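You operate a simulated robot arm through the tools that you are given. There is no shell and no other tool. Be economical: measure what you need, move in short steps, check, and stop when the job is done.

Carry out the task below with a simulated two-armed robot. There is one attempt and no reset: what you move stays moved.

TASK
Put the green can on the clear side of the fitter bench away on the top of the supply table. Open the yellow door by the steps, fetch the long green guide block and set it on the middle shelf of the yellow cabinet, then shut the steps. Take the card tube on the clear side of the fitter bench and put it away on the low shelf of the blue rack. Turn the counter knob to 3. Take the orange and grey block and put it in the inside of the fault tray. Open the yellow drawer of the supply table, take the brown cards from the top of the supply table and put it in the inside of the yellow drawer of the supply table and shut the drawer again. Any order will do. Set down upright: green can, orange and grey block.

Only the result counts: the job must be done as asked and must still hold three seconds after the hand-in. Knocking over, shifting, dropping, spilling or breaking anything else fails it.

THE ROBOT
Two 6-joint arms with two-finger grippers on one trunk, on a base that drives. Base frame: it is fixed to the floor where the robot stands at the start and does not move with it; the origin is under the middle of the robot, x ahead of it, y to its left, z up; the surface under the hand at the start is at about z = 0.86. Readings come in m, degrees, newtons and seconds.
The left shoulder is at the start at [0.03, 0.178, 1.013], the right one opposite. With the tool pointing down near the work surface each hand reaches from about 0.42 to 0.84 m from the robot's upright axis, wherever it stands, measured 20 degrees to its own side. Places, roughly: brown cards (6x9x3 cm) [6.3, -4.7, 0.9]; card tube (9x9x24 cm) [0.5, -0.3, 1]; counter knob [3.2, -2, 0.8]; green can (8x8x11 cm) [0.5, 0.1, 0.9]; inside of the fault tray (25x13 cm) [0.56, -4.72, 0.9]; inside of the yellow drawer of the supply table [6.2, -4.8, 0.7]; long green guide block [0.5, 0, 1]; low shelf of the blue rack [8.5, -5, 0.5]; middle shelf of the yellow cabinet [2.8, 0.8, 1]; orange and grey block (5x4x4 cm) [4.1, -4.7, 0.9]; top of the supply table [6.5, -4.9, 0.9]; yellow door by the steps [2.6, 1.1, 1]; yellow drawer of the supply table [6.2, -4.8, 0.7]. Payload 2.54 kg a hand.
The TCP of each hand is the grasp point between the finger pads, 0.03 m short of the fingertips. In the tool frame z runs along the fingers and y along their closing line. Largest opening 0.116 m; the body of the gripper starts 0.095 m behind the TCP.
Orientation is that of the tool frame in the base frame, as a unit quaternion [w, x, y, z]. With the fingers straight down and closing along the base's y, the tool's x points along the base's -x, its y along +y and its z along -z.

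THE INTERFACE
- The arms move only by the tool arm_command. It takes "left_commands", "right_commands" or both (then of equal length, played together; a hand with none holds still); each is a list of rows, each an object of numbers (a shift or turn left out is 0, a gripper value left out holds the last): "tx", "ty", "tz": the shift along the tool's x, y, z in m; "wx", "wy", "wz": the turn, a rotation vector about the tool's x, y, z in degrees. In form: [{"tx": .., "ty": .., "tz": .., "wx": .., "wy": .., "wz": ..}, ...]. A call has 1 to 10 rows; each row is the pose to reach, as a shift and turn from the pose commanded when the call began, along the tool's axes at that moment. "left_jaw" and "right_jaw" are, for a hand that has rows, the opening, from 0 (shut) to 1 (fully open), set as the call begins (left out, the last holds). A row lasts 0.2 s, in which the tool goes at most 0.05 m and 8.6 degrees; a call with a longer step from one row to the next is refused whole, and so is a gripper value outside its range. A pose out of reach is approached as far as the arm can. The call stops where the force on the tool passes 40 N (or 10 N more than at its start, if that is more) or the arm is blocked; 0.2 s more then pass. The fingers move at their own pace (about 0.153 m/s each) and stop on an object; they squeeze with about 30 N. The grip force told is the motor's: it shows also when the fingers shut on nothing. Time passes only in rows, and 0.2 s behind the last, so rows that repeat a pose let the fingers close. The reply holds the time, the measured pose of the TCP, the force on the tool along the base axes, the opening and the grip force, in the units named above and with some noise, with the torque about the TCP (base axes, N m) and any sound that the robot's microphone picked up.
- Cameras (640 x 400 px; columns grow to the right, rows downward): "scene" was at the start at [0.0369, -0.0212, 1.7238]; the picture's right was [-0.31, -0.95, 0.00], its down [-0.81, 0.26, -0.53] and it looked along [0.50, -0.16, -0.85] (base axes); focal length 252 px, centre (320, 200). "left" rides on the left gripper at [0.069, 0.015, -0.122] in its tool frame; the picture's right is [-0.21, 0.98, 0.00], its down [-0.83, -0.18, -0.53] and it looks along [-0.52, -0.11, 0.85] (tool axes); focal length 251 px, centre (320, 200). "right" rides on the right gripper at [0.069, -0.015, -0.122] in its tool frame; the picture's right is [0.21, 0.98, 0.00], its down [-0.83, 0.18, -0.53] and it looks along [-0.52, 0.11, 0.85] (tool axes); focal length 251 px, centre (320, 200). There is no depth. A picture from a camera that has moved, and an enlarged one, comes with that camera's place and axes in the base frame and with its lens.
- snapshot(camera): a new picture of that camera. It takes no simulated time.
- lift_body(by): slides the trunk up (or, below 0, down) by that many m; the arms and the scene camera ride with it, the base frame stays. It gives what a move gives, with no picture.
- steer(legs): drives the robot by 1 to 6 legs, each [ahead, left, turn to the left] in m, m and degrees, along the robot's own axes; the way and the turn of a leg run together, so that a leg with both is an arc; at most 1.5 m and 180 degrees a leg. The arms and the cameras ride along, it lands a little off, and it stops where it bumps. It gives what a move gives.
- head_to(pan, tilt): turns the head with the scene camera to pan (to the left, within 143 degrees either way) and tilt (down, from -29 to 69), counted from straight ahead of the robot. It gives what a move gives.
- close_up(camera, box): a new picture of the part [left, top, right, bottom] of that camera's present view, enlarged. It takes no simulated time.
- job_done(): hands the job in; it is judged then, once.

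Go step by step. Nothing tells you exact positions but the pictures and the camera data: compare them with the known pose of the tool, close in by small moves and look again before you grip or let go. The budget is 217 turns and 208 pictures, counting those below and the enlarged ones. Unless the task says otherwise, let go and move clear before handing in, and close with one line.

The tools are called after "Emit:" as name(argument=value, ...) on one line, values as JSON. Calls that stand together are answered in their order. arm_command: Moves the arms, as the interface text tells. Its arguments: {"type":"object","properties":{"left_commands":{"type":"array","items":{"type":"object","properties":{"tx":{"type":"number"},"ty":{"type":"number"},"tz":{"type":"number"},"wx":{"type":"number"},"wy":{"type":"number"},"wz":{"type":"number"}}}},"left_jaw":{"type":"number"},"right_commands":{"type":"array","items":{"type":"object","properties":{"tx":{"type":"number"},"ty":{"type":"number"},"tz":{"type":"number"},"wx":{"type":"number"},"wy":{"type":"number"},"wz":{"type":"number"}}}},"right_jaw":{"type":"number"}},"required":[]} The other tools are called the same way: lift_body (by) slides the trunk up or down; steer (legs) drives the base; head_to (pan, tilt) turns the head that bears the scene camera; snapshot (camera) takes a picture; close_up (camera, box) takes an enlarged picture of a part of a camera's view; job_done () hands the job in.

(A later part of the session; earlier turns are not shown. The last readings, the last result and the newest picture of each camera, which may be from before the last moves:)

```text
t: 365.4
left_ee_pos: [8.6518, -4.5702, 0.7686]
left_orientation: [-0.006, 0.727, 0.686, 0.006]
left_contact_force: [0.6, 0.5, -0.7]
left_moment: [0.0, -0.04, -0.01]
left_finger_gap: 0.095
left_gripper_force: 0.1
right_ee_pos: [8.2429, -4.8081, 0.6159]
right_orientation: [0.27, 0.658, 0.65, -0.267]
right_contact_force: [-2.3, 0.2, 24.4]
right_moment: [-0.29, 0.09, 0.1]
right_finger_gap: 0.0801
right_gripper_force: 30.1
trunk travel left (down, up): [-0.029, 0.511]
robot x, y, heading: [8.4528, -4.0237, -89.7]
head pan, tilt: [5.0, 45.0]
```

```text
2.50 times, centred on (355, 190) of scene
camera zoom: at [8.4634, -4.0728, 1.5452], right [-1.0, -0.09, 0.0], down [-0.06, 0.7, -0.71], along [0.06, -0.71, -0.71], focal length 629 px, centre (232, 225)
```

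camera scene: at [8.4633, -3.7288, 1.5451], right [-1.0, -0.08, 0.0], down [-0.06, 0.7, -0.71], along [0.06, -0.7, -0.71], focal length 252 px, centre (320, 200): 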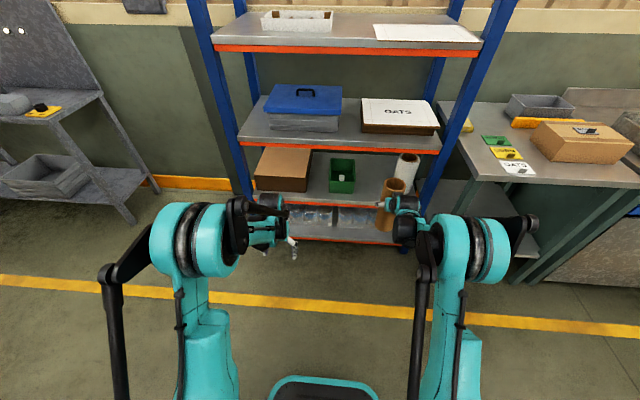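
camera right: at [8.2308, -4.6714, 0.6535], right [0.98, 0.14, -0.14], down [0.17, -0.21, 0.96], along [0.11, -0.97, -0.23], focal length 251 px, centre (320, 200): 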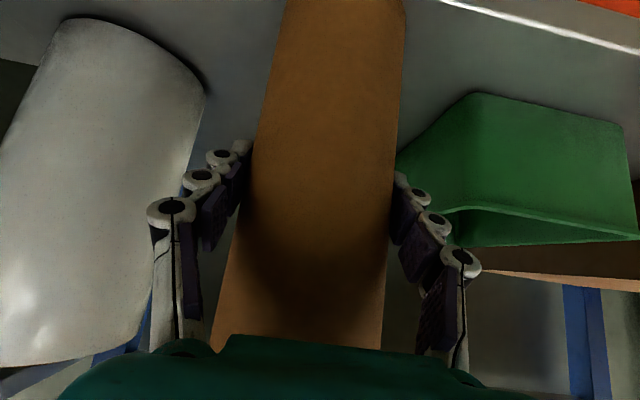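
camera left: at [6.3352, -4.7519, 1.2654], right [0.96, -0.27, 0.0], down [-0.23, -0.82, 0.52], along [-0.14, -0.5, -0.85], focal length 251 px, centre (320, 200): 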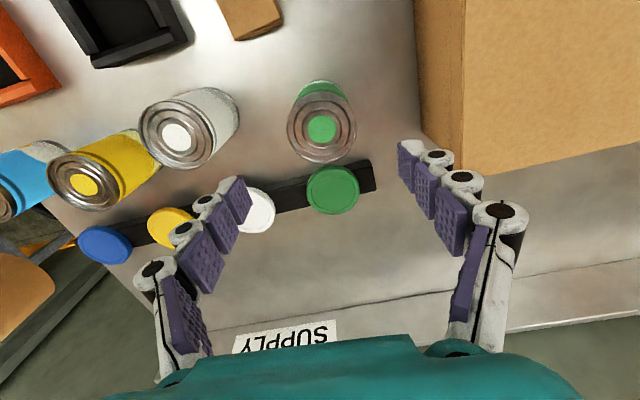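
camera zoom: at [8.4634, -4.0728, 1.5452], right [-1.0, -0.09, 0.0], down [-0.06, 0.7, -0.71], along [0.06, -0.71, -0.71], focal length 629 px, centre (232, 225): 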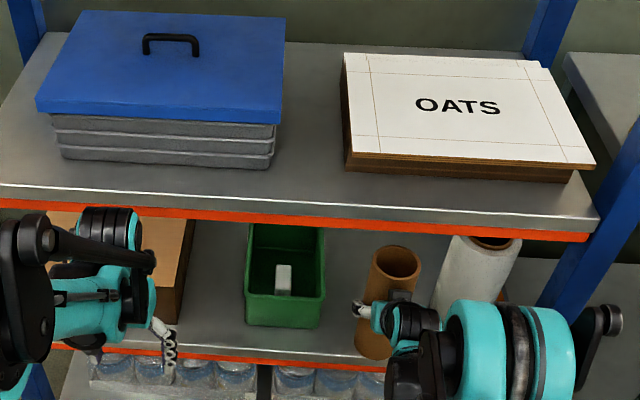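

Contact. Release with a small opening and withdraw along the tool axis.

Emit:
arm_command(right_commands=[{"tz": 0}, {"tz": 0}, {"tz": 0}, {"tz": -0.02}, {"tz": -0.05}, {"tz": -0.085}, {"tz": -0.12}], right_jaw=0.83)

Emit:
snapshot(camera="right")

```text
t: 367.0
left_ee_pos: [8.6531, -4.5708, 0.7681]
left_orientation: [-0.006, 0.728, 0.686, 0.006]
left_contact_force: [0.8, -0.3, 0.0]
left_moment: [0.01, 0.03, 0.01]
left_finger_gap: 0.095
left_gripper_force: 0.1
right_ee_pos: [8.2442, -4.7221, 0.7033]
right_orientation: [0.268, 0.659, 0.65, -0.266]
right_contact_force: [-0.6, 0.2, 0.3]
right_moment: [-0.03, 0.01, -0.02]
right_finger_gap: 0.0965
right_gripper_force: 0.1
trunk travel left (down, up): [-0.029, 0.511]
robot x, y, heading: [8.4535, -4.0262, -90.3]
head pan, tilt: [5.0, 45.0]
```

```text
75 pictures are left
camera right: at [8.2313, -4.5859, 0.7416], right [0.98, 0.14, -0.14], down [0.17, -0.22, 0.96], along [0.11, -0.97, -0.24], focal length 251 px, centre (320, 200)
```

right: 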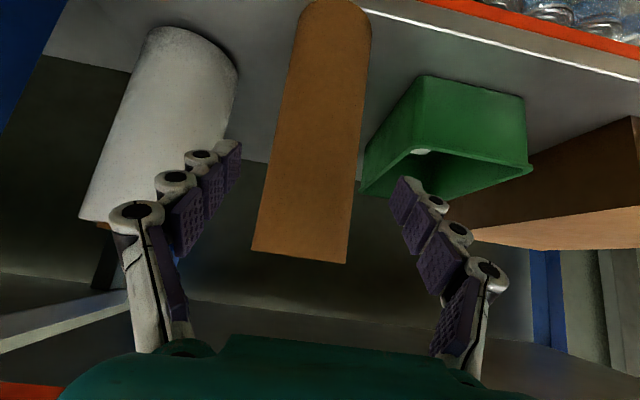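

Tube stands on the low shelf. I back out, return in front of the supply table, and turn the right hand level with vertical closing for the drawer handle.

Emit:
steer(legs=[[-0.48, 0, 0], [0, -1.0, 0], [0, -1.03, 0]])

Emit:
arm_command(right_commands=[{"wy": -8}, {"wy": -16}, {"wy": -24}, {"wy": -32}, {"wy": -40}, {"wy": -45}])

Emit:
arm_command(right_commands=[{"wz": 8.5}, {"wz": 17}, {"wz": 25.5}, {"wz": 34}, {"wz": 42.5}, {"wz": 51}, {"wz": 59.5}, {"wz": 68}, {"wz": 76.5}, {"wz": 85}])

Emit:
head_to(pan=0, tilt=45)

Emit:
snapshot(camera="scene")

```text
t: 379.6
left_ee_pos: [6.6148, -4.0599, 0.7672]
left_orientation: [-0.006, 0.732, 0.682, 0.007]
left_contact_force: [0.8, 0.0, -0.1]
left_moment: [0.01, 0.01, 0.01]
left_finger_gap: 0.095
left_gripper_force: 0.0
right_ee_pos: [6.2056, -4.2068, 0.7015]
right_orientation: [0.266, 0.664, 0.646, -0.268]
right_contact_force: [0.4, -0.2, -0.2]
right_moment: [-0.01, -0.01, 0.01]
right_finger_gap: 0.0965
right_gripper_force: 0.1
trunk travel left (down, up): [-0.029, 0.511]
robot x, y, heading: [6.4248, -3.5105, -90.9]
head pan, tilt: [5.0, 45.0]
```

```text
t: 381.0
left_ee_pos: [6.6151, -4.0595, 0.7669]
left_orientation: [-0.006, 0.732, 0.681, 0.006]
left_contact_force: [-1.2, 0.0, 0.4]
left_moment: [0.01, 0.01, -0.02]
left_finger_gap: 0.0949
left_gripper_force: 0.0
right_ee_pos: [6.1893, -4.3052, 0.7168]
right_orientation: [0.491, 0.51, 0.495, -0.504]
right_contact_force: [-0.3, 0.4, 0.9]
right_moment: [0.0, 0.0, 0.0]
right_finger_gap: 0.0961
right_gripper_force: 0.0
right hand out of reach, approached as far as the arm can: row 2, 3, 4, 5, 6
trunk travel left (down, up): [-0.029, 0.511]
robot x, y, heading: [6.4245, -3.5088, -90.7]
head pan, tilt: [5.0, 45.0]
```

```text
t: 383.2
left_ee_pos: [6.6153, -4.0605, 0.7673]
left_orientation: [-0.007, 0.732, 0.681, 0.007]
left_contact_force: [0.0, 0.0, -0.1]
left_moment: [0.03, -0.01, -0.01]
left_finger_gap: 0.0951
left_gripper_force: 0.0
right_ee_pos: [6.1948, -4.3052, 0.7237]
right_orientation: [0.703, 0.71, 0.019, -0.035]
right_contact_force: [0.1, 0.2, 0.8]
right_moment: [-0.02, -0.05, -0.01]
right_finger_gap: 0.0965
right_gripper_force: 0.1
trunk travel left (down, up): [-0.029, 0.511]
robot x, y, heading: [6.4237, -3.5126, -90.8]
head pan, tilt: [5.0, 45.0]
```

```text
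t: 383.8
left_ee_pos: [6.6149, -4.0609, 0.7675]
left_orientation: [-0.006, 0.732, 0.681, 0.006]
left_contact_force: [-0.2, -0.9, 0.2]
left_moment: [-0.01, -0.01, 0.0]
left_finger_gap: 0.0948
left_gripper_force: 0.1
right_ee_pos: [6.1951, -4.3046, 0.7223]
right_orientation: [0.702, 0.711, 0.02, -0.037]
right_contact_force: [-0.5, 0.3, 0.3]
right_moment: [0.04, 0.02, 0.0]
right_finger_gap: 0.0964
right_gripper_force: 0.0
trunk travel left (down, up): [-0.029, 0.511]
robot x, y, heading: [6.4251, -3.5133, -90.6]
head pan, tilt: [0.0, 45.0]
```

```text
74 pictures are left
camera scene: at [6.4259, -3.5626, 1.545], right [-1.0, 0.01, 0.0], down [0.01, 0.71, -0.71], along [-0.01, -0.71, -0.71], focal length 252 px, centre (320, 200)
```

scene: 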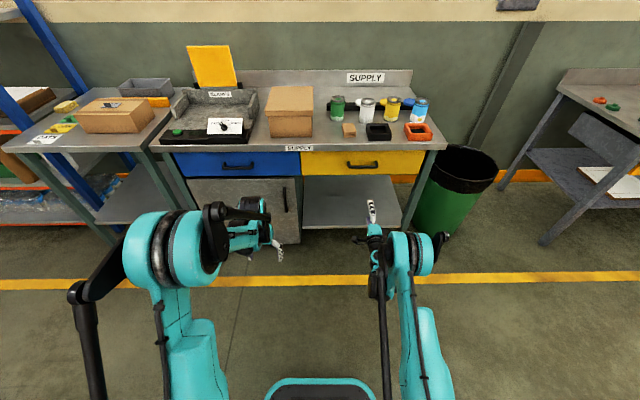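

Emit:
snapshot(camera="right")

Emit:
close_up(camera="scene", box=[280, 100, 450, 220])

```text
73 pictures are left
camera right: at [6.2667, -4.1825, 0.7039], right [0.29, -0.02, 0.96], down [-0.8, 0.55, 0.25], along [-0.53, -0.83, 0.15], focal length 251 px, centre (320, 200)
```

right: 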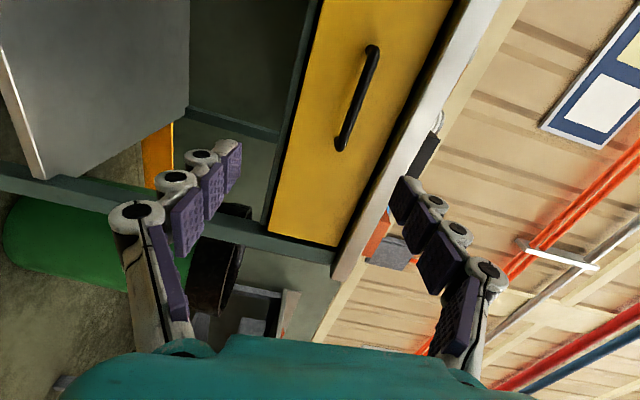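

```text
3.33 times, centred on (365, 160) of scene
camera zoom: at [6.4259, -3.5626, 1.545], right [-1.0, 0.01, 0.0], down [0.01, 0.71, -0.71], along [-0.01, -0.71, -0.71], focal length 838 px, centre (170, 333)
```

zoom: 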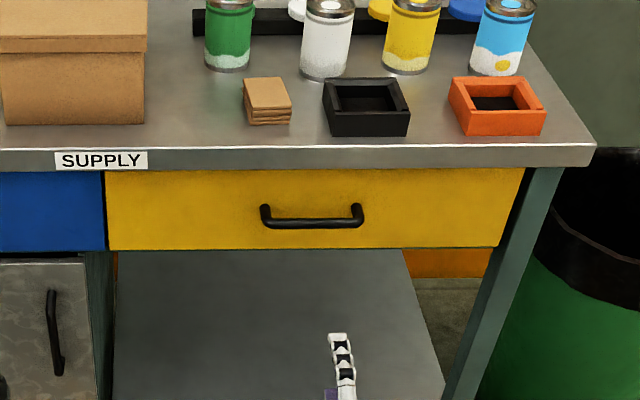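

Handle bar at ≈(6.203,-4.576,0.774). I raise the hand to that height, narrow the jaws and approach.

Emit:
arm_command(right_commands=[{"ty": 0.03, "tx": 0.004}, {"ty": 0.053, "tx": 0.012}, {"ty": 0.053, "tx": 0.012}], right_jaw=0.4)

Emit:
steer(legs=[[0.2, 0, 0.6]])

Emit:
snapshot(camera="right")

Emit:
close_up(camera="scene", box=[280, 130, 450, 250])

```text
t: 384.6
left_ee_pos: [6.6153, -4.0608, 0.7686]
left_orientation: [-0.005, 0.732, 0.681, 0.007]
left_contact_force: [0.2, -0.2, -0.1]
left_moment: [0.01, 0.0, -0.02]
left_finger_gap: 0.0954
left_gripper_force: 0.0
right_ee_pos: [6.2101, -4.305, 0.7758]
right_orientation: [0.702, 0.711, 0.021, -0.036]
right_contact_force: [0.1, -0.3, -1.1]
right_moment: [0.0, 0.02, 0.0]
right_finger_gap: 0.0464
right_gripper_force: 0.0
trunk travel left (down, up): [-0.029, 0.511]
robot x, y, heading: [6.4216, -3.5112, -90.9]
head pan, tilt: [0.0, 45.0]
```

```text
t: 386.2
left_ee_pos: [6.6187, -4.2549, 0.7668]
left_orientation: [-0.006, 0.729, 0.685, 0.006]
left_contact_force: [-0.3, 0.0, -0.3]
left_moment: [0.05, -0.03, -0.01]
left_finger_gap: 0.0952
left_gripper_force: 0.1
right_ee_pos: [6.2153, -4.5038, 0.775]
right_orientation: [0.703, 0.71, 0.023, -0.033]
right_contact_force: [0.7, 0.4, -1.1]
right_moment: [-0.04, 0.0, 0.02]
right_finger_gap: 0.0465
right_gripper_force: 0.0
trunk travel left (down, up): [-0.029, 0.511]
robot x, y, heading: [6.4216, -3.705, -90.4]
head pan, tilt: [0.0, 45.0]
```

```text
71 pictures are left
camera right: at [6.2865, -4.381, 0.7553], right [0.29, -0.01, 0.96], down [-0.8, 0.54, 0.25], along [-0.52, -0.84, 0.15], focal length 251 px, centre (320, 200)
```

right: 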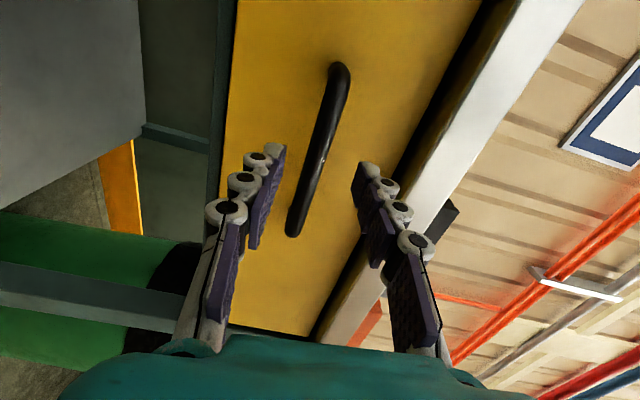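

```text
3.33 times, centred on (365, 190) of scene
camera zoom: at [6.4246, -3.7596, 1.5449], right [-1.0, 0.0, 0.0], down [0.0, 0.71, -0.71], along [0.0, -0.71, -0.71], focal length 838 px, centre (170, 233)
```

zoom: 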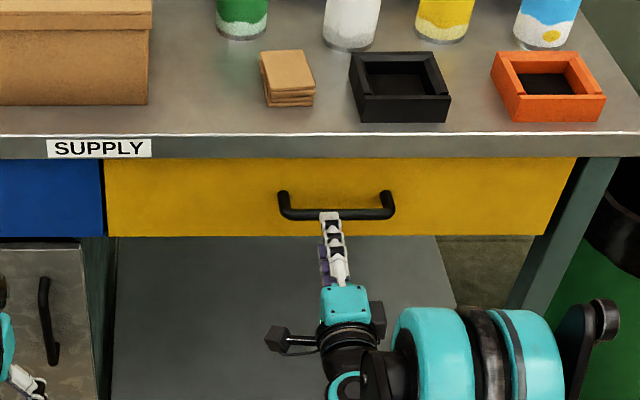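

Aligned with the handle. Advance and grip it.

Emit:
arm_command(right_commands=[{"tz": 0.03}, {"tz": 0.06}, {"tz": 0.07}, {"tz": 0.07}])

Emit:
arm_command(right_commands=[{"tz": 0}, {"tz": 0}, {"tz": 0}], right_jaw=0)

Emit:
snapshot(camera="right")

```text
t: 387.2
left_ee_pos: [6.6204, -4.255, 0.7675]
left_orientation: [-0.006, 0.729, 0.685, 0.007]
left_contact_force: [0.0, 1.4, 0.1]
left_moment: [0.02, 0.0, -0.03]
left_finger_gap: 0.0952
left_gripper_force: 0.0
right_ee_pos: [6.2156, -4.5723, 0.774]
right_orientation: [0.703, 0.71, 0.024, -0.033]
right_contact_force: [0.1, -0.4, 0.1]
right_moment: [0.0, -0.02, 0.01]
right_finger_gap: 0.0464
right_gripper_force: 0.0
trunk travel left (down, up): [-0.029, 0.511]
robot x, y, heading: [6.4249, -3.71, -90.0]
head pan, tilt: [0.0, 45.0]
```

```text
t: 388.0
left_ee_pos: [6.6186, -4.2548, 0.7672]
left_orientation: [-0.006, 0.729, 0.685, 0.008]
left_contact_force: [0.2, -0.1, 0.5]
left_moment: [0.03, 0.03, 0.01]
left_finger_gap: 0.0953
left_gripper_force: 0.0
right_ee_pos: [6.2159, -4.5722, 0.7728]
right_orientation: [0.703, 0.711, 0.022, -0.032]
right_contact_force: [1.6, 12.1, -20.0]
right_moment: [0.06, -0.86, -0.09]
right_finger_gap: 0.0156
right_gripper_force: 39.5
trunk travel left (down, up): [-0.029, 0.511]
robot x, y, heading: [6.4239, -3.7106, -90.0]
head pan, tilt: [0.0, 45.0]
```

```text
69 pictures are left
camera right: at [6.2862, -4.4496, 0.7539], right [0.29, -0.01, 0.96], down [-0.8, 0.54, 0.25], along [-0.52, -0.84, 0.15], focal length 251 px, centre (320, 200)
```

right: 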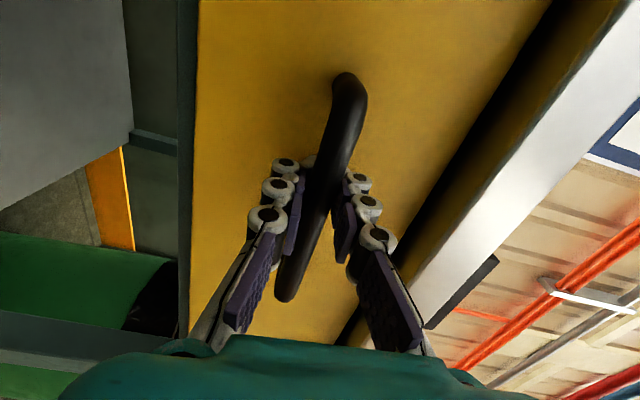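

Gripped. Pull the drawer out by backing the base.

Emit:
steer(legs=[[-0.2, 0, 0]])

Emit:
snapshot(camera="scene")

```text
t: 389.6
left_ee_pos: [6.6176, -4.0562, 0.7674]
left_orientation: [-0.006, 0.729, 0.684, 0.008]
left_contact_force: [0.4, 0.7, 0.4]
left_moment: [-0.03, -0.01, 0.01]
left_finger_gap: 0.0953
left_gripper_force: 0.1
right_ee_pos: [6.216, -4.3727, 0.7719]
right_orientation: [0.703, 0.71, 0.024, -0.032]
right_contact_force: [-1.3, -1.4, -12.4]
right_moment: [-0.11, -0.81, -0.03]
right_finger_gap: 0.016
right_gripper_force: 39.4
trunk travel left (down, up): [-0.029, 0.511]
robot x, y, heading: [6.4264, -3.5087, -90.2]
head pan, tilt: [0.0, 45.0]
```

```text
68 pictures are left
camera scene: at [6.4247, -3.5607, 1.5449], right [-1.0, 0.01, 0.0], down [0.0, 0.71, -0.71], along [0.0, -0.71, -0.71], focal length 252 px, centre (320, 200)
```

scene: 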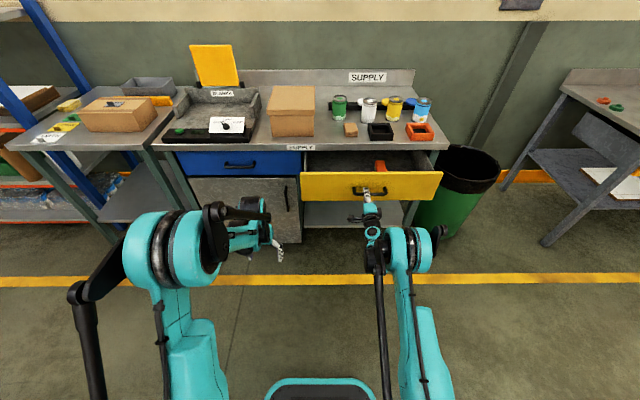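

Drawer is open 20 cm. I release the handle, raise up, and reposition so the left hand can take the brown cards.

Emit:
arm_command(right_commands=[{"tz": 0}, {"tz": 0}, {"tz": -0.04}, {"tz": -0.08}, {"tz": -0.08}], right_jaw=0.5)

Emit:
lift_body(by=0.32)

Emit:
arm_command(right_commands=[{"ty": 0.03}, {"ty": 0.06}, {"ty": 0.09}, {"ty": 0.12}])

Emit:
steer(legs=[[0, -0.36, 0], [0.46, 0, 0]])

Emit:
snapshot(camera="left")

Emit:
snapshot(camera="scene")

```text
t: 390.8
left_ee_pos: [6.6189, -4.0557, 0.7673]
left_orientation: [-0.006, 0.73, 0.684, 0.006]
left_contact_force: [-0.1, 0.1, 0.2]
left_moment: [-0.02, 0.0, -0.01]
left_finger_gap: 0.0951
left_gripper_force: 0.1
right_ee_pos: [6.2165, -4.2912, 0.7747]
right_orientation: [0.702, 0.711, 0.023, -0.034]
right_contact_force: [-0.1, 0.2, 0.4]
right_moment: [-0.01, -0.01, 0.0]
right_finger_gap: 0.0579
right_gripper_force: 0.1
trunk travel left (down, up): [-0.029, 0.511]
robot x, y, heading: [6.4252, -3.5099, -90.5]
head pan, tilt: [0.0, 45.0]
```

```text
t: 394.0
left_ee_pos: [6.6192, -4.055, 1.0873]
left_orientation: [-0.005, 0.729, 0.684, 0.005]
left_contact_force: [0.7, 0.3, 0.3]
left_moment: [-0.01, -0.01, -0.02]
left_finger_gap: 0.0951
left_gripper_force: 0.0
right_ee_pos: [6.217, -4.2913, 1.0967]
right_orientation: [0.702, 0.711, 0.024, -0.034]
right_contact_force: [0.4, 0.4, -0.8]
right_moment: [-0.01, 0.02, 0.01]
right_finger_gap: 0.058
right_gripper_force: 0.0
trunk travel left (down, up): [-0.349, 0.191]
robot x, y, heading: [6.4207, -3.5063, -90.0]
head pan, tilt: [0.0, 45.0]
```

```text
t: 395.0
left_ee_pos: [6.6193, -4.054, 1.0881]
left_orientation: [-0.006, 0.73, 0.684, 0.006]
left_contact_force: [-0.1, 0.4, -1.2]
left_moment: [-0.03, 0.05, -0.02]
left_finger_gap: 0.0951
left_gripper_force: 0.0
right_ee_pos: [6.2283, -4.2934, 1.2183]
right_orientation: [0.704, 0.709, 0.023, -0.033]
right_contact_force: [0.5, -0.9, -0.8]
right_moment: [0.0, 0.0, -0.01]
right_finger_gap: 0.058
right_gripper_force: 0.0
trunk travel left (down, up): [-0.349, 0.191]
robot x, y, heading: [6.4263, -3.5036, -90.3]
head pan, tilt: [0.0, 45.0]
```

```text
t: 399.6
left_ee_pos: [6.2606, -4.5078, 1.0876]
left_orientation: [-0.006, 0.73, 0.684, 0.006]
left_contact_force: [0.0, -0.4, -0.2]
left_moment: [0.02, 0.0, 0.02]
left_finger_gap: 0.095
left_gripper_force: 0.1
right_ee_pos: [5.868, -4.7487, 1.2177]
right_orientation: [0.702, 0.711, 0.024, -0.033]
right_contact_force: [-0.4, -0.5, 0.0]
right_moment: [-0.04, 0.0, -0.02]
right_finger_gap: 0.058
right_gripper_force: 0.0
trunk travel left (down, up): [-0.349, 0.191]
robot x, y, heading: [6.0658, -3.9583, -90.3]
head pan, tilt: [0.0, 45.0]
```

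```text
67 pictures are left
camera left: at [6.2786, -4.444, 1.2106], right [0.96, -0.28, 0.0], down [-0.23, -0.82, 0.52], along [-0.15, -0.5, -0.85], focal length 251 px, centre (320, 200)
```

left: 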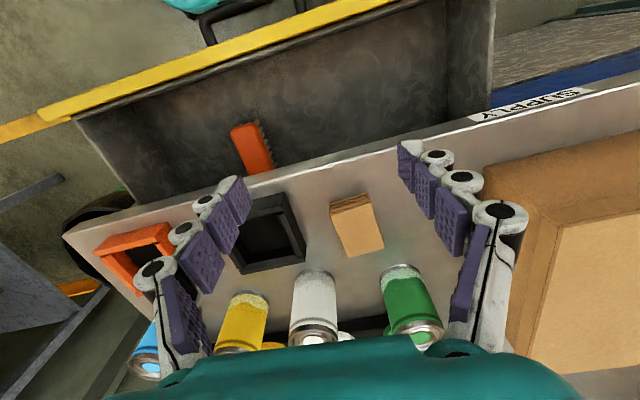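

```text
66 pictures are left
camera scene: at [6.0663, -4.0135, 1.865], right [-1.0, 0.01, 0.0], down [0.0, 0.71, -0.71], along [0.0, -0.71, -0.71], focal length 252 px, centre (320, 200)
```

scene: 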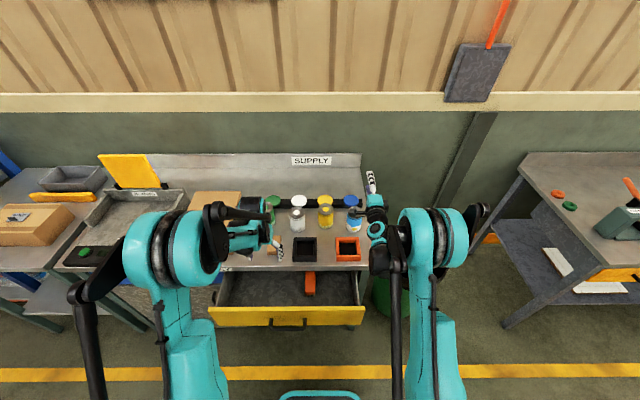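

Cards centre ≈(6.265,-4.69), 6 cm wide along x. I bring the left hand over and check.

Emit:
arm_command(left_commands=[{"tx": -0.04, "ty": 0.004, "tz": 0.015, "wz": -2}, {"tx": -0.08, "ty": 0.008, "tz": 0.03, "wz": -4}, {"tx": -0.12, "ty": 0.012, "tz": 0.05, "wz": -6}, {"tx": -0.16, "ty": 0.016, "tz": 0.07, "wz": -8}, {"tx": -0.182, "ty": 0.016, "tz": 0.09, "wz": -8}])

Emit:
snapshot(camera="left")

```text
t: 400.8
left_ee_pos: [6.2622, -4.6931, 0.997]
left_orientation: [-0.006, 0.68, 0.733, 0.007]
left_contact_force: [-0.3, 0.4, -0.5]
left_moment: [-0.01, -0.01, -0.01]
left_finger_gap: 0.0952
left_gripper_force: 0.0
right_ee_pos: [5.8678, -4.7484, 1.2174]
right_orientation: [0.702, 0.711, 0.023, -0.033]
right_contact_force: [0.3, 0.7, 1.1]
right_moment: [0.02, 0.0, 0.05]
right_finger_gap: 0.058
right_gripper_force: 0.1
trunk travel left (down, up): [-0.349, 0.191]
robot x, y, heading: [6.0678, -3.9648, -90.2]
head pan, tilt: [0.0, 45.0]
```

```text
65 pictures are left
camera left: at [6.2726, -4.6255, 1.1184], right [0.99, -0.14, 0.0], down [-0.12, -0.85, 0.52], along [-0.07, -0.51, -0.85], focal length 251 px, centre (320, 200)
```

left: 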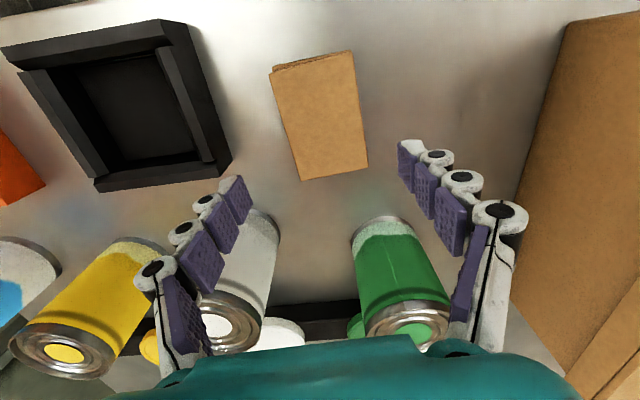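

Good alignment; adjust by ~1.5 cm, descend and grip the cards.

Emit:
arm_command(left_commands=[{"tx": 0.0135, "ty": 0.007, "tz": 0.03}, {"tx": 0.0135, "ty": 0.007, "tz": 0.06}, {"tx": 0.0135, "ty": 0.007, "tz": 0.078}])

Emit:
arm_command(left_commands=[{"tz": 0}, {"tz": 0}, {"tz": 0}], left_jaw=0)

Emit:
snapshot(camera="left")

```text
t: 401.8
left_ee_pos: [6.2696, -4.6782, 0.9181]
left_orientation: [-0.003, 0.68, 0.733, 0.005]
left_contact_force: [-0.9, 4.9, 7.8]
left_moment: [0.05, 0.07, -0.09]
left_finger_gap: 0.0995
left_gripper_force: 2.9
right_ee_pos: [5.8682, -4.7467, 1.2181]
right_orientation: [0.703, 0.71, 0.022, -0.032]
right_contact_force: [-0.4, -0.3, -0.5]
right_moment: [0.01, 0.0, 0.03]
right_finger_gap: 0.0582
right_gripper_force: 0.1
trunk travel left (down, up): [-0.349, 0.191]
robot x, y, heading: [6.0654, -3.9585, -90.5]
head pan, tilt: [0.0, 45.0]
stopped in row 3 (left hand): the force on the tool passed its limit at 52 N (the readings are from after the stop); the commanded pose is now the measured one
```

```text
t: 402.1
left_ee_pos: [6.2671, -4.676, 0.9274]
left_orientation: [0.001, 0.68, 0.734, 0.001]
left_contact_force: [-2.8, -7.3, 72.5]
left_moment: [-0.38, 0.38, 0.11]
left_finger_gap: 0.0568
left_gripper_force: 44.9
right_ee_pos: [5.8649, -4.7412, 1.2223]
right_orientation: [0.705, 0.708, 0.022, -0.033]
right_contact_force: [-0.5, -0.5, 0.2]
right_moment: [0.01, 0.01, -0.02]
right_finger_gap: 0.0582
right_gripper_force: 0.0
trunk travel left (down, up): [-0.349, 0.191]
robot x, y, heading: [6.0629, -3.9619, -90.3]
head pan, tilt: [0.0, 45.0]
stopped in row 1 (left hand): the force on the tool passed its limit at 48 N (the readings are from after the stop); the commanded pose is now the measured one
```

```text
64 pictures are left
camera left: at [6.2766, -4.607, 1.0506], right [0.99, -0.14, 0.0], down [-0.12, -0.84, 0.53], along [-0.07, -0.53, -0.85], focal length 251 px, centre (320, 200)
```

left: 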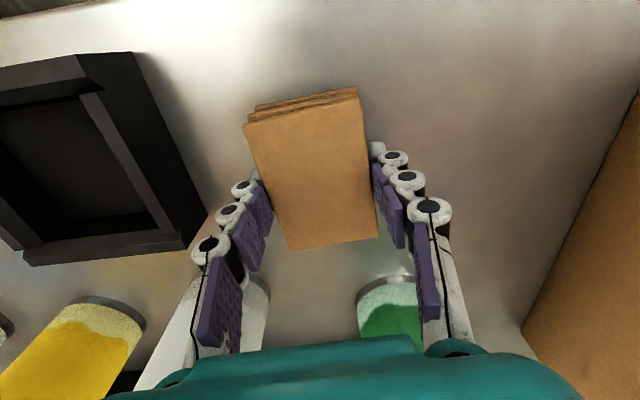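

Gripped (57 mm), pressing lightly on the table. Lift.

Emit:
arm_command(left_commands=[{"tz": -0.01}, {"tz": -0.03}, {"tz": -0.06}, {"tz": -0.1}, {"tz": -0.13}])

Emit:
snapshot(camera="left")

```text
t: 403.3
left_ee_pos: [6.2695, -4.6792, 1.0487]
left_orientation: [-0.002, 0.68, 0.734, 0.002]
left_contact_force: [0.5, 0.2, -0.1]
left_moment: [-0.01, -0.02, -0.01]
left_finger_gap: 0.0567
left_gripper_force: 29.4
right_ee_pos: [5.8673, -4.7472, 1.2189]
right_orientation: [0.703, 0.71, 0.023, -0.032]
right_contact_force: [0.3, 0.4, 0.1]
right_moment: [0.0, -0.02, 0.03]
right_finger_gap: 0.058
right_gripper_force: 0.0
trunk travel left (down, up): [-0.349, 0.191]
robot x, y, heading: [6.0613, -3.9614, -90.6]
head pan, tilt: [0.0, 45.0]
```

```text
63 pictures are left
camera left: at [6.2788, -4.6103, 1.1726], right [0.99, -0.14, 0.0], down [-0.12, -0.84, 0.53], along [-0.07, -0.52, -0.85], focal length 251 px, centre (320, 200)
```

left: 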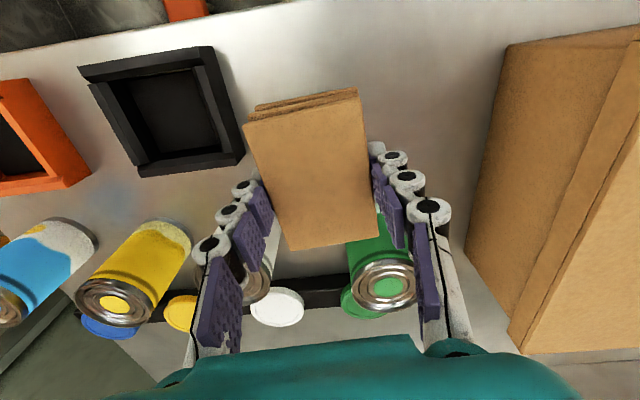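

Cards held. Move them over the open drawer (x≈6.30, y≈-4.505) and look.

Emit:
arm_command(left_commands=[{"tx": 0.045, "ty": 0.005}, {"tx": 0.09, "ty": 0.012}, {"tx": 0.135, "ty": 0.02}, {"tx": 0.17, "ty": 0.042}, {"tx": 0.17, "ty": 0.042, "tz": 0.04}, {"tx": 0.17, "ty": 0.042, "tz": 0.08}], right_commands=[{"ty": 0.02}, {"ty": 0.04}, {"ty": 0.06}, {"ty": 0.08}, {"ty": 0.1}, {"ty": 0.1}])

Emit:
snapshot(camera="left")

Emit:
close_up(camera="scene", box=[190, 200, 400, 340])

```text
t: 404.7
left_ee_pos: [6.302, -4.5069, 0.9742]
left_orientation: [-0.003, 0.68, 0.733, 0.003]
left_contact_force: [0.1, -0.6, -0.4]
left_moment: [0.02, -0.02, 0.02]
left_finger_gap: 0.0567
left_gripper_force: 29.7
right_ee_pos: [5.8762, -4.7518, 1.3184]
right_orientation: [0.703, 0.71, 0.024, -0.033]
right_contact_force: [-0.9, 0.3, -0.7]
right_moment: [0.0, 0.0, 0.0]
right_finger_gap: 0.058
right_gripper_force: 0.1
trunk travel left (down, up): [-0.349, 0.191]
robot x, y, heading: [6.0628, -3.9571, -90.3]
head pan, tilt: [0.0, 45.0]
```

```text
62 pictures are left
camera left: at [6.3106, -4.4383, 1.0959], right [0.99, -0.14, 0.0], down [-0.12, -0.84, 0.53], along [-0.08, -0.52, -0.85], focal length 251 px, centre (320, 200)
```

left: 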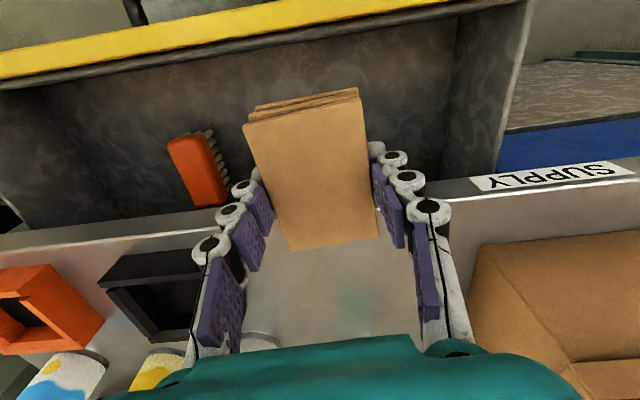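

```text
2.86 times, centred on (295, 270) of scene
camera zoom: at [6.0669, -4.014, 1.8649], right [-1.0, 0.01, 0.0], down [0.0, 0.71, -0.71], along [0.0, -0.71, -0.71], focal length 718 px, centre (391, 0)
```

zoom: 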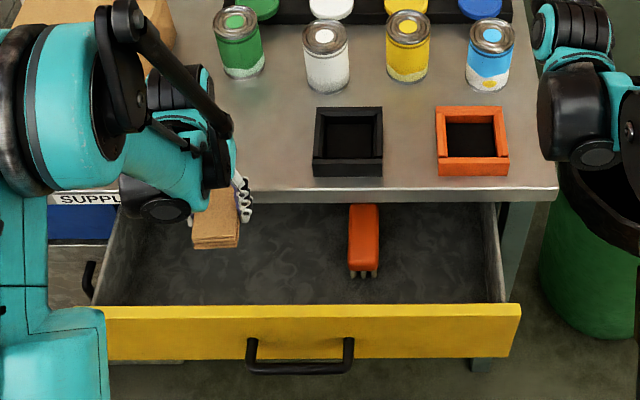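

Clear. Descend into the drawer.

Emit:
arm_command(left_commands=[{"tz": 0.04}, {"tz": 0.08}, {"tz": 0.12}, {"tz": 0.16}, {"tz": 0.185}, {"tz": 0.2}])

Emit:
close_up(camera="scene", box=[190, 200, 400, 340])

Emit:
snapshot(camera="left")

```text
t: 406.1
left_ee_pos: [6.2994, -4.514, 0.7778]
left_orientation: [-0.005, 0.679, 0.734, 0.004]
left_contact_force: [-0.3, -1.2, -0.1]
left_moment: [-0.02, 0.0, 0.01]
left_finger_gap: 0.0565
left_gripper_force: 30.2
left hand out of reach, approached as far as the arm can: row 4, 5, 6
right_ee_pos: [5.8765, -4.7516, 1.3165]
right_orientation: [0.703, 0.71, 0.023, -0.033]
right_contact_force: [-0.1, -0.3, 0.8]
right_moment: [0.01, 0.01, -0.01]
right_finger_gap: 0.058
right_gripper_force: 0.1
trunk travel left (down, up): [-0.349, 0.191]
robot x, y, heading: [6.0661, -3.966, -90.3]
head pan, tilt: [0.0, 45.0]
```

```text
2.86 times, centred on (295, 270) of scene
camera zoom: at [6.0662, -4.0136, 1.865], right [-1.0, 0.01, 0.0], down [0.0, 0.71, -0.71], along [0.0, -0.71, -0.71], focal length 718 px, centre (391, 0)
```

zoom: 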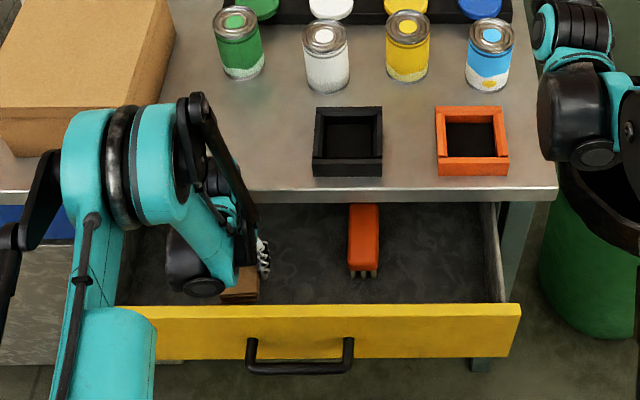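

```text
59 pictures are left
camera left: at [6.3093, -4.445, 0.9004], right [0.99, -0.14, 0.0], down [-0.12, -0.84, 0.52], along [-0.08, -0.52, -0.85], focal length 251 px, centre (320, 200)
```

left: 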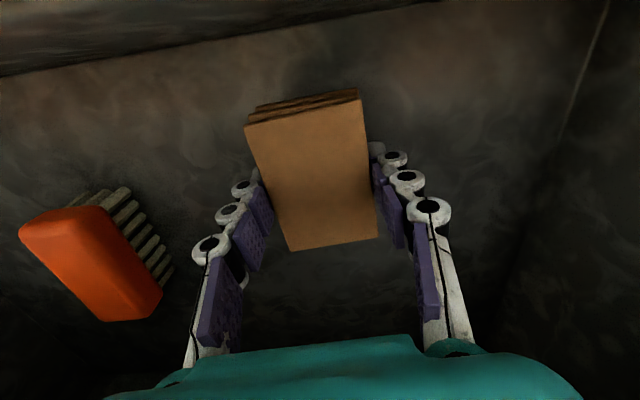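

Finish lowering with the trunk until contact.

Emit:
lift_body(by=-0.012)

Emit:
lift_body(by=-0.01)

Emit:
lift_body(by=-0.008)

```text
t: 406.7
left_ee_pos: [6.3007, -4.5128, 0.7661]
left_orientation: [-0.004, 0.68, 0.734, 0.004]
left_contact_force: [0.5, 0.4, -0.2]
left_moment: [0.01, -0.01, 0.02]
left_finger_gap: 0.0566
left_gripper_force: 30.0
right_ee_pos: [5.8769, -4.7498, 1.3058]
right_orientation: [0.703, 0.71, 0.024, -0.032]
right_contact_force: [-0.5, -0.3, -0.1]
right_moment: [-0.02, 0.04, -0.04]
right_finger_gap: 0.0578
right_gripper_force: 0.1
trunk travel left (down, up): [-0.337, 0.203]
robot x, y, heading: [6.0632, -3.9613, -90.2]
head pan, tilt: [0.0, 45.0]
```

```text
t: 407.3
left_ee_pos: [6.2995, -4.5121, 0.7558]
left_orientation: [-0.004, 0.679, 0.734, 0.004]
left_contact_force: [-0.2, -0.1, 0.5]
left_moment: [0.0, 0.01, -0.03]
left_finger_gap: 0.0565
left_gripper_force: 30.0
right_ee_pos: [5.8774, -4.7503, 1.2955]
right_orientation: [0.703, 0.71, 0.024, -0.032]
right_contact_force: [-0.3, 0.1, 0.2]
right_moment: [0.02, 0.02, 0.01]
right_finger_gap: 0.0579
right_gripper_force: 0.1
trunk travel left (down, up): [-0.327, 0.213]
robot x, y, heading: [6.0675, -3.9624, -90.4]
head pan, tilt: [0.0, 45.0]
```

```text
t: 407.9
left_ee_pos: [6.2997, -4.513, 0.7476]
left_orientation: [-0.005, 0.679, 0.734, 0.003]
left_contact_force: [-0.5, 0.6, -0.5]
left_moment: [-0.02, 0.0, 0.0]
left_finger_gap: 0.0566
left_gripper_force: 29.7
right_ee_pos: [5.8772, -4.7497, 1.2871]
right_orientation: [0.704, 0.709, 0.024, -0.033]
right_contact_force: [0.1, -0.1, 0.1]
right_moment: [0.04, 0.01, -0.02]
right_finger_gap: 0.0581
right_gripper_force: 0.1
trunk travel left (down, up): [-0.319, 0.221]
robot x, y, heading: [6.0639, -3.9594, -90.3]
head pan, tilt: [0.0, 45.0]
```

Emit:
lift_body(by=-0.01)

Emit:
lift_body(by=-0.01)

Emit:
snapshot(camera="left")

```text
t: 408.5
left_ee_pos: [6.2997, -4.5134, 0.7367]
left_orientation: [-0.004, 0.679, 0.734, 0.004]
left_contact_force: [-0.1, -0.3, 0.2]
left_moment: [0.03, 0.0, 0.0]
left_finger_gap: 0.0567
left_gripper_force: 29.3
right_ee_pos: [5.8769, -4.7497, 1.2762]
right_orientation: [0.703, 0.71, 0.024, -0.032]
right_contact_force: [-0.3, -0.5, 0.4]
right_moment: [0.01, 0.01, -0.01]
right_finger_gap: 0.0578
right_gripper_force: 0.0
trunk travel left (down, up): [-0.309, 0.231]
robot x, y, heading: [6.0661, -3.9648, -90.3]
head pan, tilt: [0.0, 45.0]
```

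```text
t: 408.9
left_ee_pos: [6.2991, -4.5125, 0.7371]
left_orientation: [-0.004, 0.679, 0.734, 0.004]
left_contact_force: [-1.5, 0.6, 17.5]
left_moment: [-0.14, -0.01, 0.12]
left_finger_gap: 0.0566
left_gripper_force: 30.2
right_ee_pos: [5.877, -4.75, 1.2742]
right_orientation: [0.703, 0.71, 0.024, -0.033]
right_contact_force: [0.4, -0.5, 0.0]
right_moment: [0.01, 0.0, -0.03]
right_finger_gap: 0.058
right_gripper_force: 0.1
trunk travel left (down, up): [-0.305, 0.235]
robot x, y, heading: [6.0633, -3.9619, -90.2]
head pan, tilt: [0.0, 45.0]
stopped: the force on the tool passed its limit at 56 N (the readings are from after the stop); the commanded pose is now the measured one
```

```text
58 pictures are left
camera left: at [6.3092, -4.4447, 0.8595], right [0.99, -0.14, 0.0], down [-0.12, -0.84, 0.52], along [-0.08, -0.52, -0.85], focal length 251 px, centre (320, 200)
```

left: 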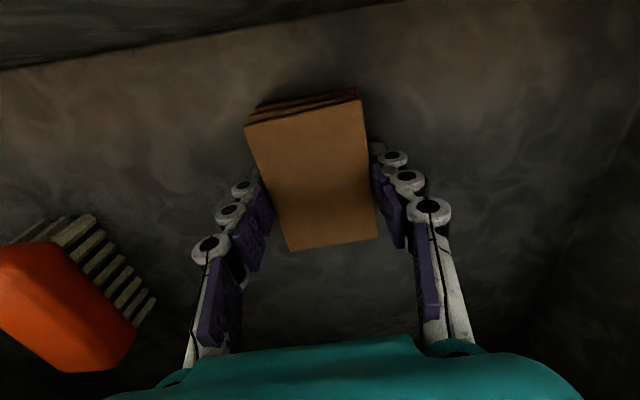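

Cards are on the drawer bottom. Release and rise out.

Emit:
arm_command(left_commands=[{"tz": 0}, {"tz": 0}, {"tz": -0.02}, {"tz": -0.06}, {"tz": -0.1}, {"tz": -0.15}, {"tz": -0.2}, {"tz": -0.25}], left_jaw=0.72)

Emit:
snapshot(camera="left")

```text
t: 410.6
left_ee_pos: [6.2969, -4.516, 0.9879]
left_orientation: [-0.004, 0.679, 0.734, 0.004]
left_contact_force: [-0.6, -0.4, 0.1]
left_moment: [-0.03, -0.03, 0.0]
left_finger_gap: 0.084
left_gripper_force: 0.1
right_ee_pos: [5.8765, -4.7493, 1.2736]
right_orientation: [0.704, 0.709, 0.024, -0.033]
right_contact_force: [-0.2, 0.3, -0.6]
right_moment: [0.02, 0.02, 0.01]
right_finger_gap: 0.058
right_gripper_force: 0.0
trunk travel left (down, up): [-0.305, 0.235]
robot x, y, heading: [6.0629, -3.9644, -90.5]
head pan, tilt: [0.0, 45.0]
```

```text
57 pictures are left
camera left: at [6.3073, -4.4482, 1.1104], right [0.99, -0.14, 0.0], down [-0.12, -0.84, 0.53], along [-0.07, -0.52, -0.85], focal length 251 px, centre (320, 200)
```

left: 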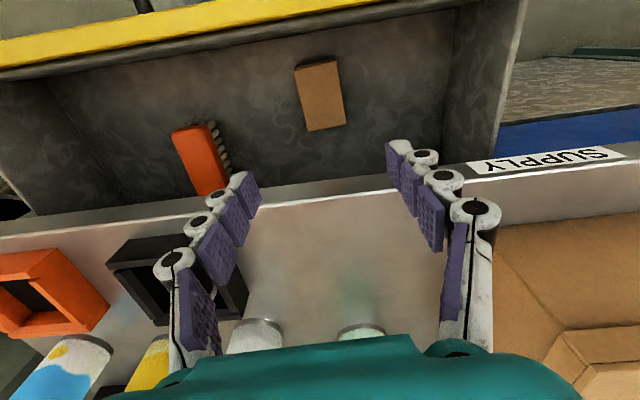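

Cards lie in the drawer. I back off, bring the right hand level with the drawer front, and push it shut.

Emit:
steer(legs=[[-0.47, 0, 0.4], [0, 0.33, 0]])

Emit:
lift_body(by=-0.3)

Emit:
arm_command(right_commands=[{"ty": -0.04}, {"ty": -0.08}, {"ty": -0.12}, {"ty": -0.16}, {"ty": -0.195}], right_jaw=0.55)

Emit:
snapshot(camera="scene")

Emit:
snapshot(camera="right")

```text
t: 415.3
left_ee_pos: [6.6457, -4.0253, 0.9864]
left_orientation: [-0.004, 0.672, 0.741, 0.004]
left_contact_force: [0.5, -0.2, 0.9]
left_moment: [0.01, 0.02, 0.01]
left_finger_gap: 0.0839
left_gripper_force: 0.1
right_ee_pos: [6.229, -4.2655, 1.2734]
right_orientation: [0.704, 0.709, 0.032, -0.024]
right_contact_force: [0.8, -0.6, 0.1]
right_moment: [-0.03, 0.03, 0.0]
right_finger_gap: 0.0579
right_gripper_force: 0.1
trunk travel left (down, up): [-0.305, 0.235]
robot x, y, heading: [6.3989, -3.4688, -88.9]
head pan, tilt: [0.0, 45.0]
```

```text
t: 418.3
left_ee_pos: [6.6446, -4.0252, 0.6879]
left_orientation: [-0.004, 0.671, 0.741, 0.003]
left_contact_force: [1.3, -0.3, -0.6]
left_moment: [-0.02, 0.01, -0.01]
left_finger_gap: 0.0832
left_gripper_force: 0.0
right_ee_pos: [6.2286, -4.2665, 0.9739]
right_orientation: [0.704, 0.709, 0.032, -0.025]
right_contact_force: [0.0, -0.2, -1.2]
right_moment: [0.03, 0.02, 0.01]
right_finger_gap: 0.0581
right_gripper_force: 0.0
trunk travel left (down, up): [-0.005, 0.535]
robot x, y, heading: [6.4018, -3.4744, -89.2]
head pan, tilt: [0.0, 45.0]
```

```text
t: 419.5
left_ee_pos: [6.645, -4.0248, 0.6863]
left_orientation: [-0.005, 0.672, 0.741, 0.004]
left_contact_force: [0.1, -0.5, 0.1]
left_moment: [0.01, -0.02, -0.01]
left_finger_gap: 0.0835
left_gripper_force: 0.0
right_ee_pos: [6.2129, -4.2653, 0.7795]
right_orientation: [0.703, 0.71, 0.031, -0.024]
right_contact_force: [-0.1, -0.2, -0.1]
right_moment: [0.02, 0.01, -0.03]
right_finger_gap: 0.0637
right_gripper_force: 0.1
trunk travel left (down, up): [-0.005, 0.535]
robot x, y, heading: [6.3964, -3.4743, -88.9]
head pan, tilt: [0.0, 45.0]
```

```text
56 pictures are left
camera scene: at [6.4019, -3.5256, 1.5211], right [-1.0, -0.02, 0.0], down [-0.01, 0.71, -0.71], along [0.01, -0.71, -0.71], focal length 252 px, centre (320, 200)
```

scene: 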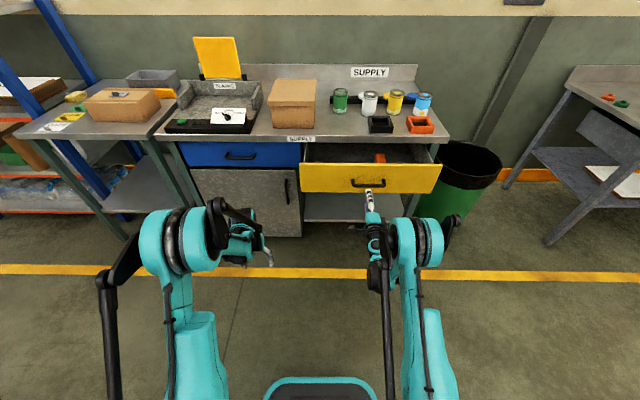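

```text
55 pictures are left
camera right: at [6.2806, -4.1407, 0.7609], right [0.29, -0.01, 0.96], down [-0.81, 0.52, 0.25], along [-0.5, -0.85, 0.15], focal length 251 px, centre (320, 200)
```

right: 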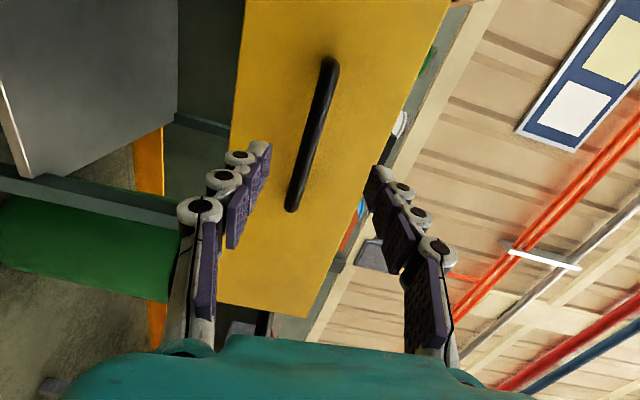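

Push forward with the base.

Emit:
arm_command(right_commands=[{"ty": -0.012}, {"ty": -0.012}], right_jaw=0.45)

Emit:
steer(legs=[[0.29, 0, -1]])

Emit:
close_up(camera="scene", box=[270, 120, 460, 240])

```text
t: 420.1
left_ee_pos: [6.6453, -4.0244, 0.6867]
left_orientation: [-0.005, 0.672, 0.74, 0.004]
left_contact_force: [0.3, -0.2, 0.0]
left_moment: [-0.03, 0.02, -0.03]
left_finger_gap: 0.0836
left_gripper_force: 0.1
right_ee_pos: [6.2118, -4.2649, 0.767]
right_orientation: [0.704, 0.709, 0.031, -0.025]
right_contact_force: [0.7, 0.7, -0.1]
right_moment: [0.02, 0.0, 0.06]
right_finger_gap: 0.052
right_gripper_force: 0.2
trunk travel left (down, up): [-0.005, 0.535]
robot x, y, heading: [6.4005, -3.4766, -89.0]
head pan, tilt: [0.0, 45.0]
```

```text
t: 422.1
left_ee_pos: [6.6373, -4.3204, 0.6864]
left_orientation: [-0.005, 0.678, 0.735, 0.004]
left_contact_force: [-0.1, -0.2, 0.3]
left_moment: [0.04, -0.03, 0.01]
left_finger_gap: 0.0837
left_gripper_force: 0.0
right_ee_pos: [6.2008, -4.5527, 0.7668]
right_orientation: [0.703, 0.71, 0.027, -0.031]
right_contact_force: [-0.2, 0.6, -0.3]
right_moment: [-0.03, 0.02, 0.01]
right_finger_gap: 0.0523
right_gripper_force: 0.1
trunk travel left (down, up): [-0.005, 0.535]
robot x, y, heading: [6.4014, -3.7661, -90.2]
head pan, tilt: [0.0, 45.0]
```

```text
3.33 times, centred on (365, 180) of scene
camera zoom: at [6.4035, -3.8178, 1.5211], right [-1.0, 0.0, 0.0], down [0.0, 0.71, -0.71], along [0.0, -0.71, -0.71], focal length 838 px, centre (170, 267)
```

zoom: 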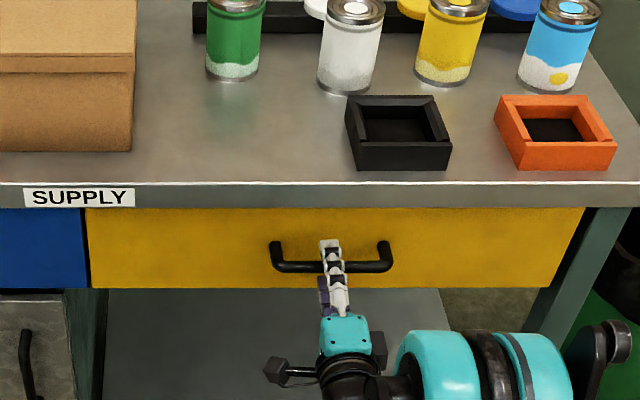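

Almost flush; press the last bit with the arm.

Emit:
arm_command(right_commands=[{"tz": 0.01}, {"tz": 0.018}, {"tz": 0.026}, {"tz": 0.034}, {"tz": 0.042}, {"tz": 0.05}, {"tz": 0.058}])

Emit:
close_up(camera="scene", box=[230, 120, 460, 240])

```text
t: 423.1
left_ee_pos: [6.6381, -4.3169, 0.6884]
left_orientation: [-0.003, 0.678, 0.735, 0.002]
left_contact_force: [0.2, 0.8, -0.5]
left_moment: [0.02, 0.03, -0.05]
left_finger_gap: 0.0836
left_gripper_force: 0.1
right_ee_pos: [6.2017, -4.5753, 0.7722]
right_orientation: [0.705, 0.709, 0.025, -0.03]
right_contact_force: [0.9, 24.2, 28.4]
right_moment: [0.18, -0.75, 0.19]
right_finger_gap: 0.0155
right_gripper_force: 31.9
trunk travel left (down, up): [-0.005, 0.535]
robot x, y, heading: [6.3992, -3.7653, -90.1]
head pan, tilt: [0.0, 45.0]
stopped in row 4 (right hand): the force on the tool passed its limit at 61 N (the readings are from after the stop); the commanded pose is now the measured one
```

```text
2.78 times, centred on (345, 180) of scene
camera zoom: at [6.4048, -3.8099, 1.5218], right [-1.0, 0.0, 0.0], down [0.0, 0.7, -0.71], along [0.0, -0.71, -0.7], focal length 700 px, centre (250, 256)
```

zoom: 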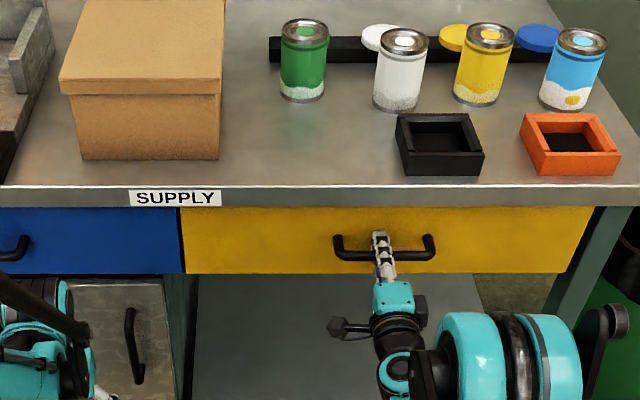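

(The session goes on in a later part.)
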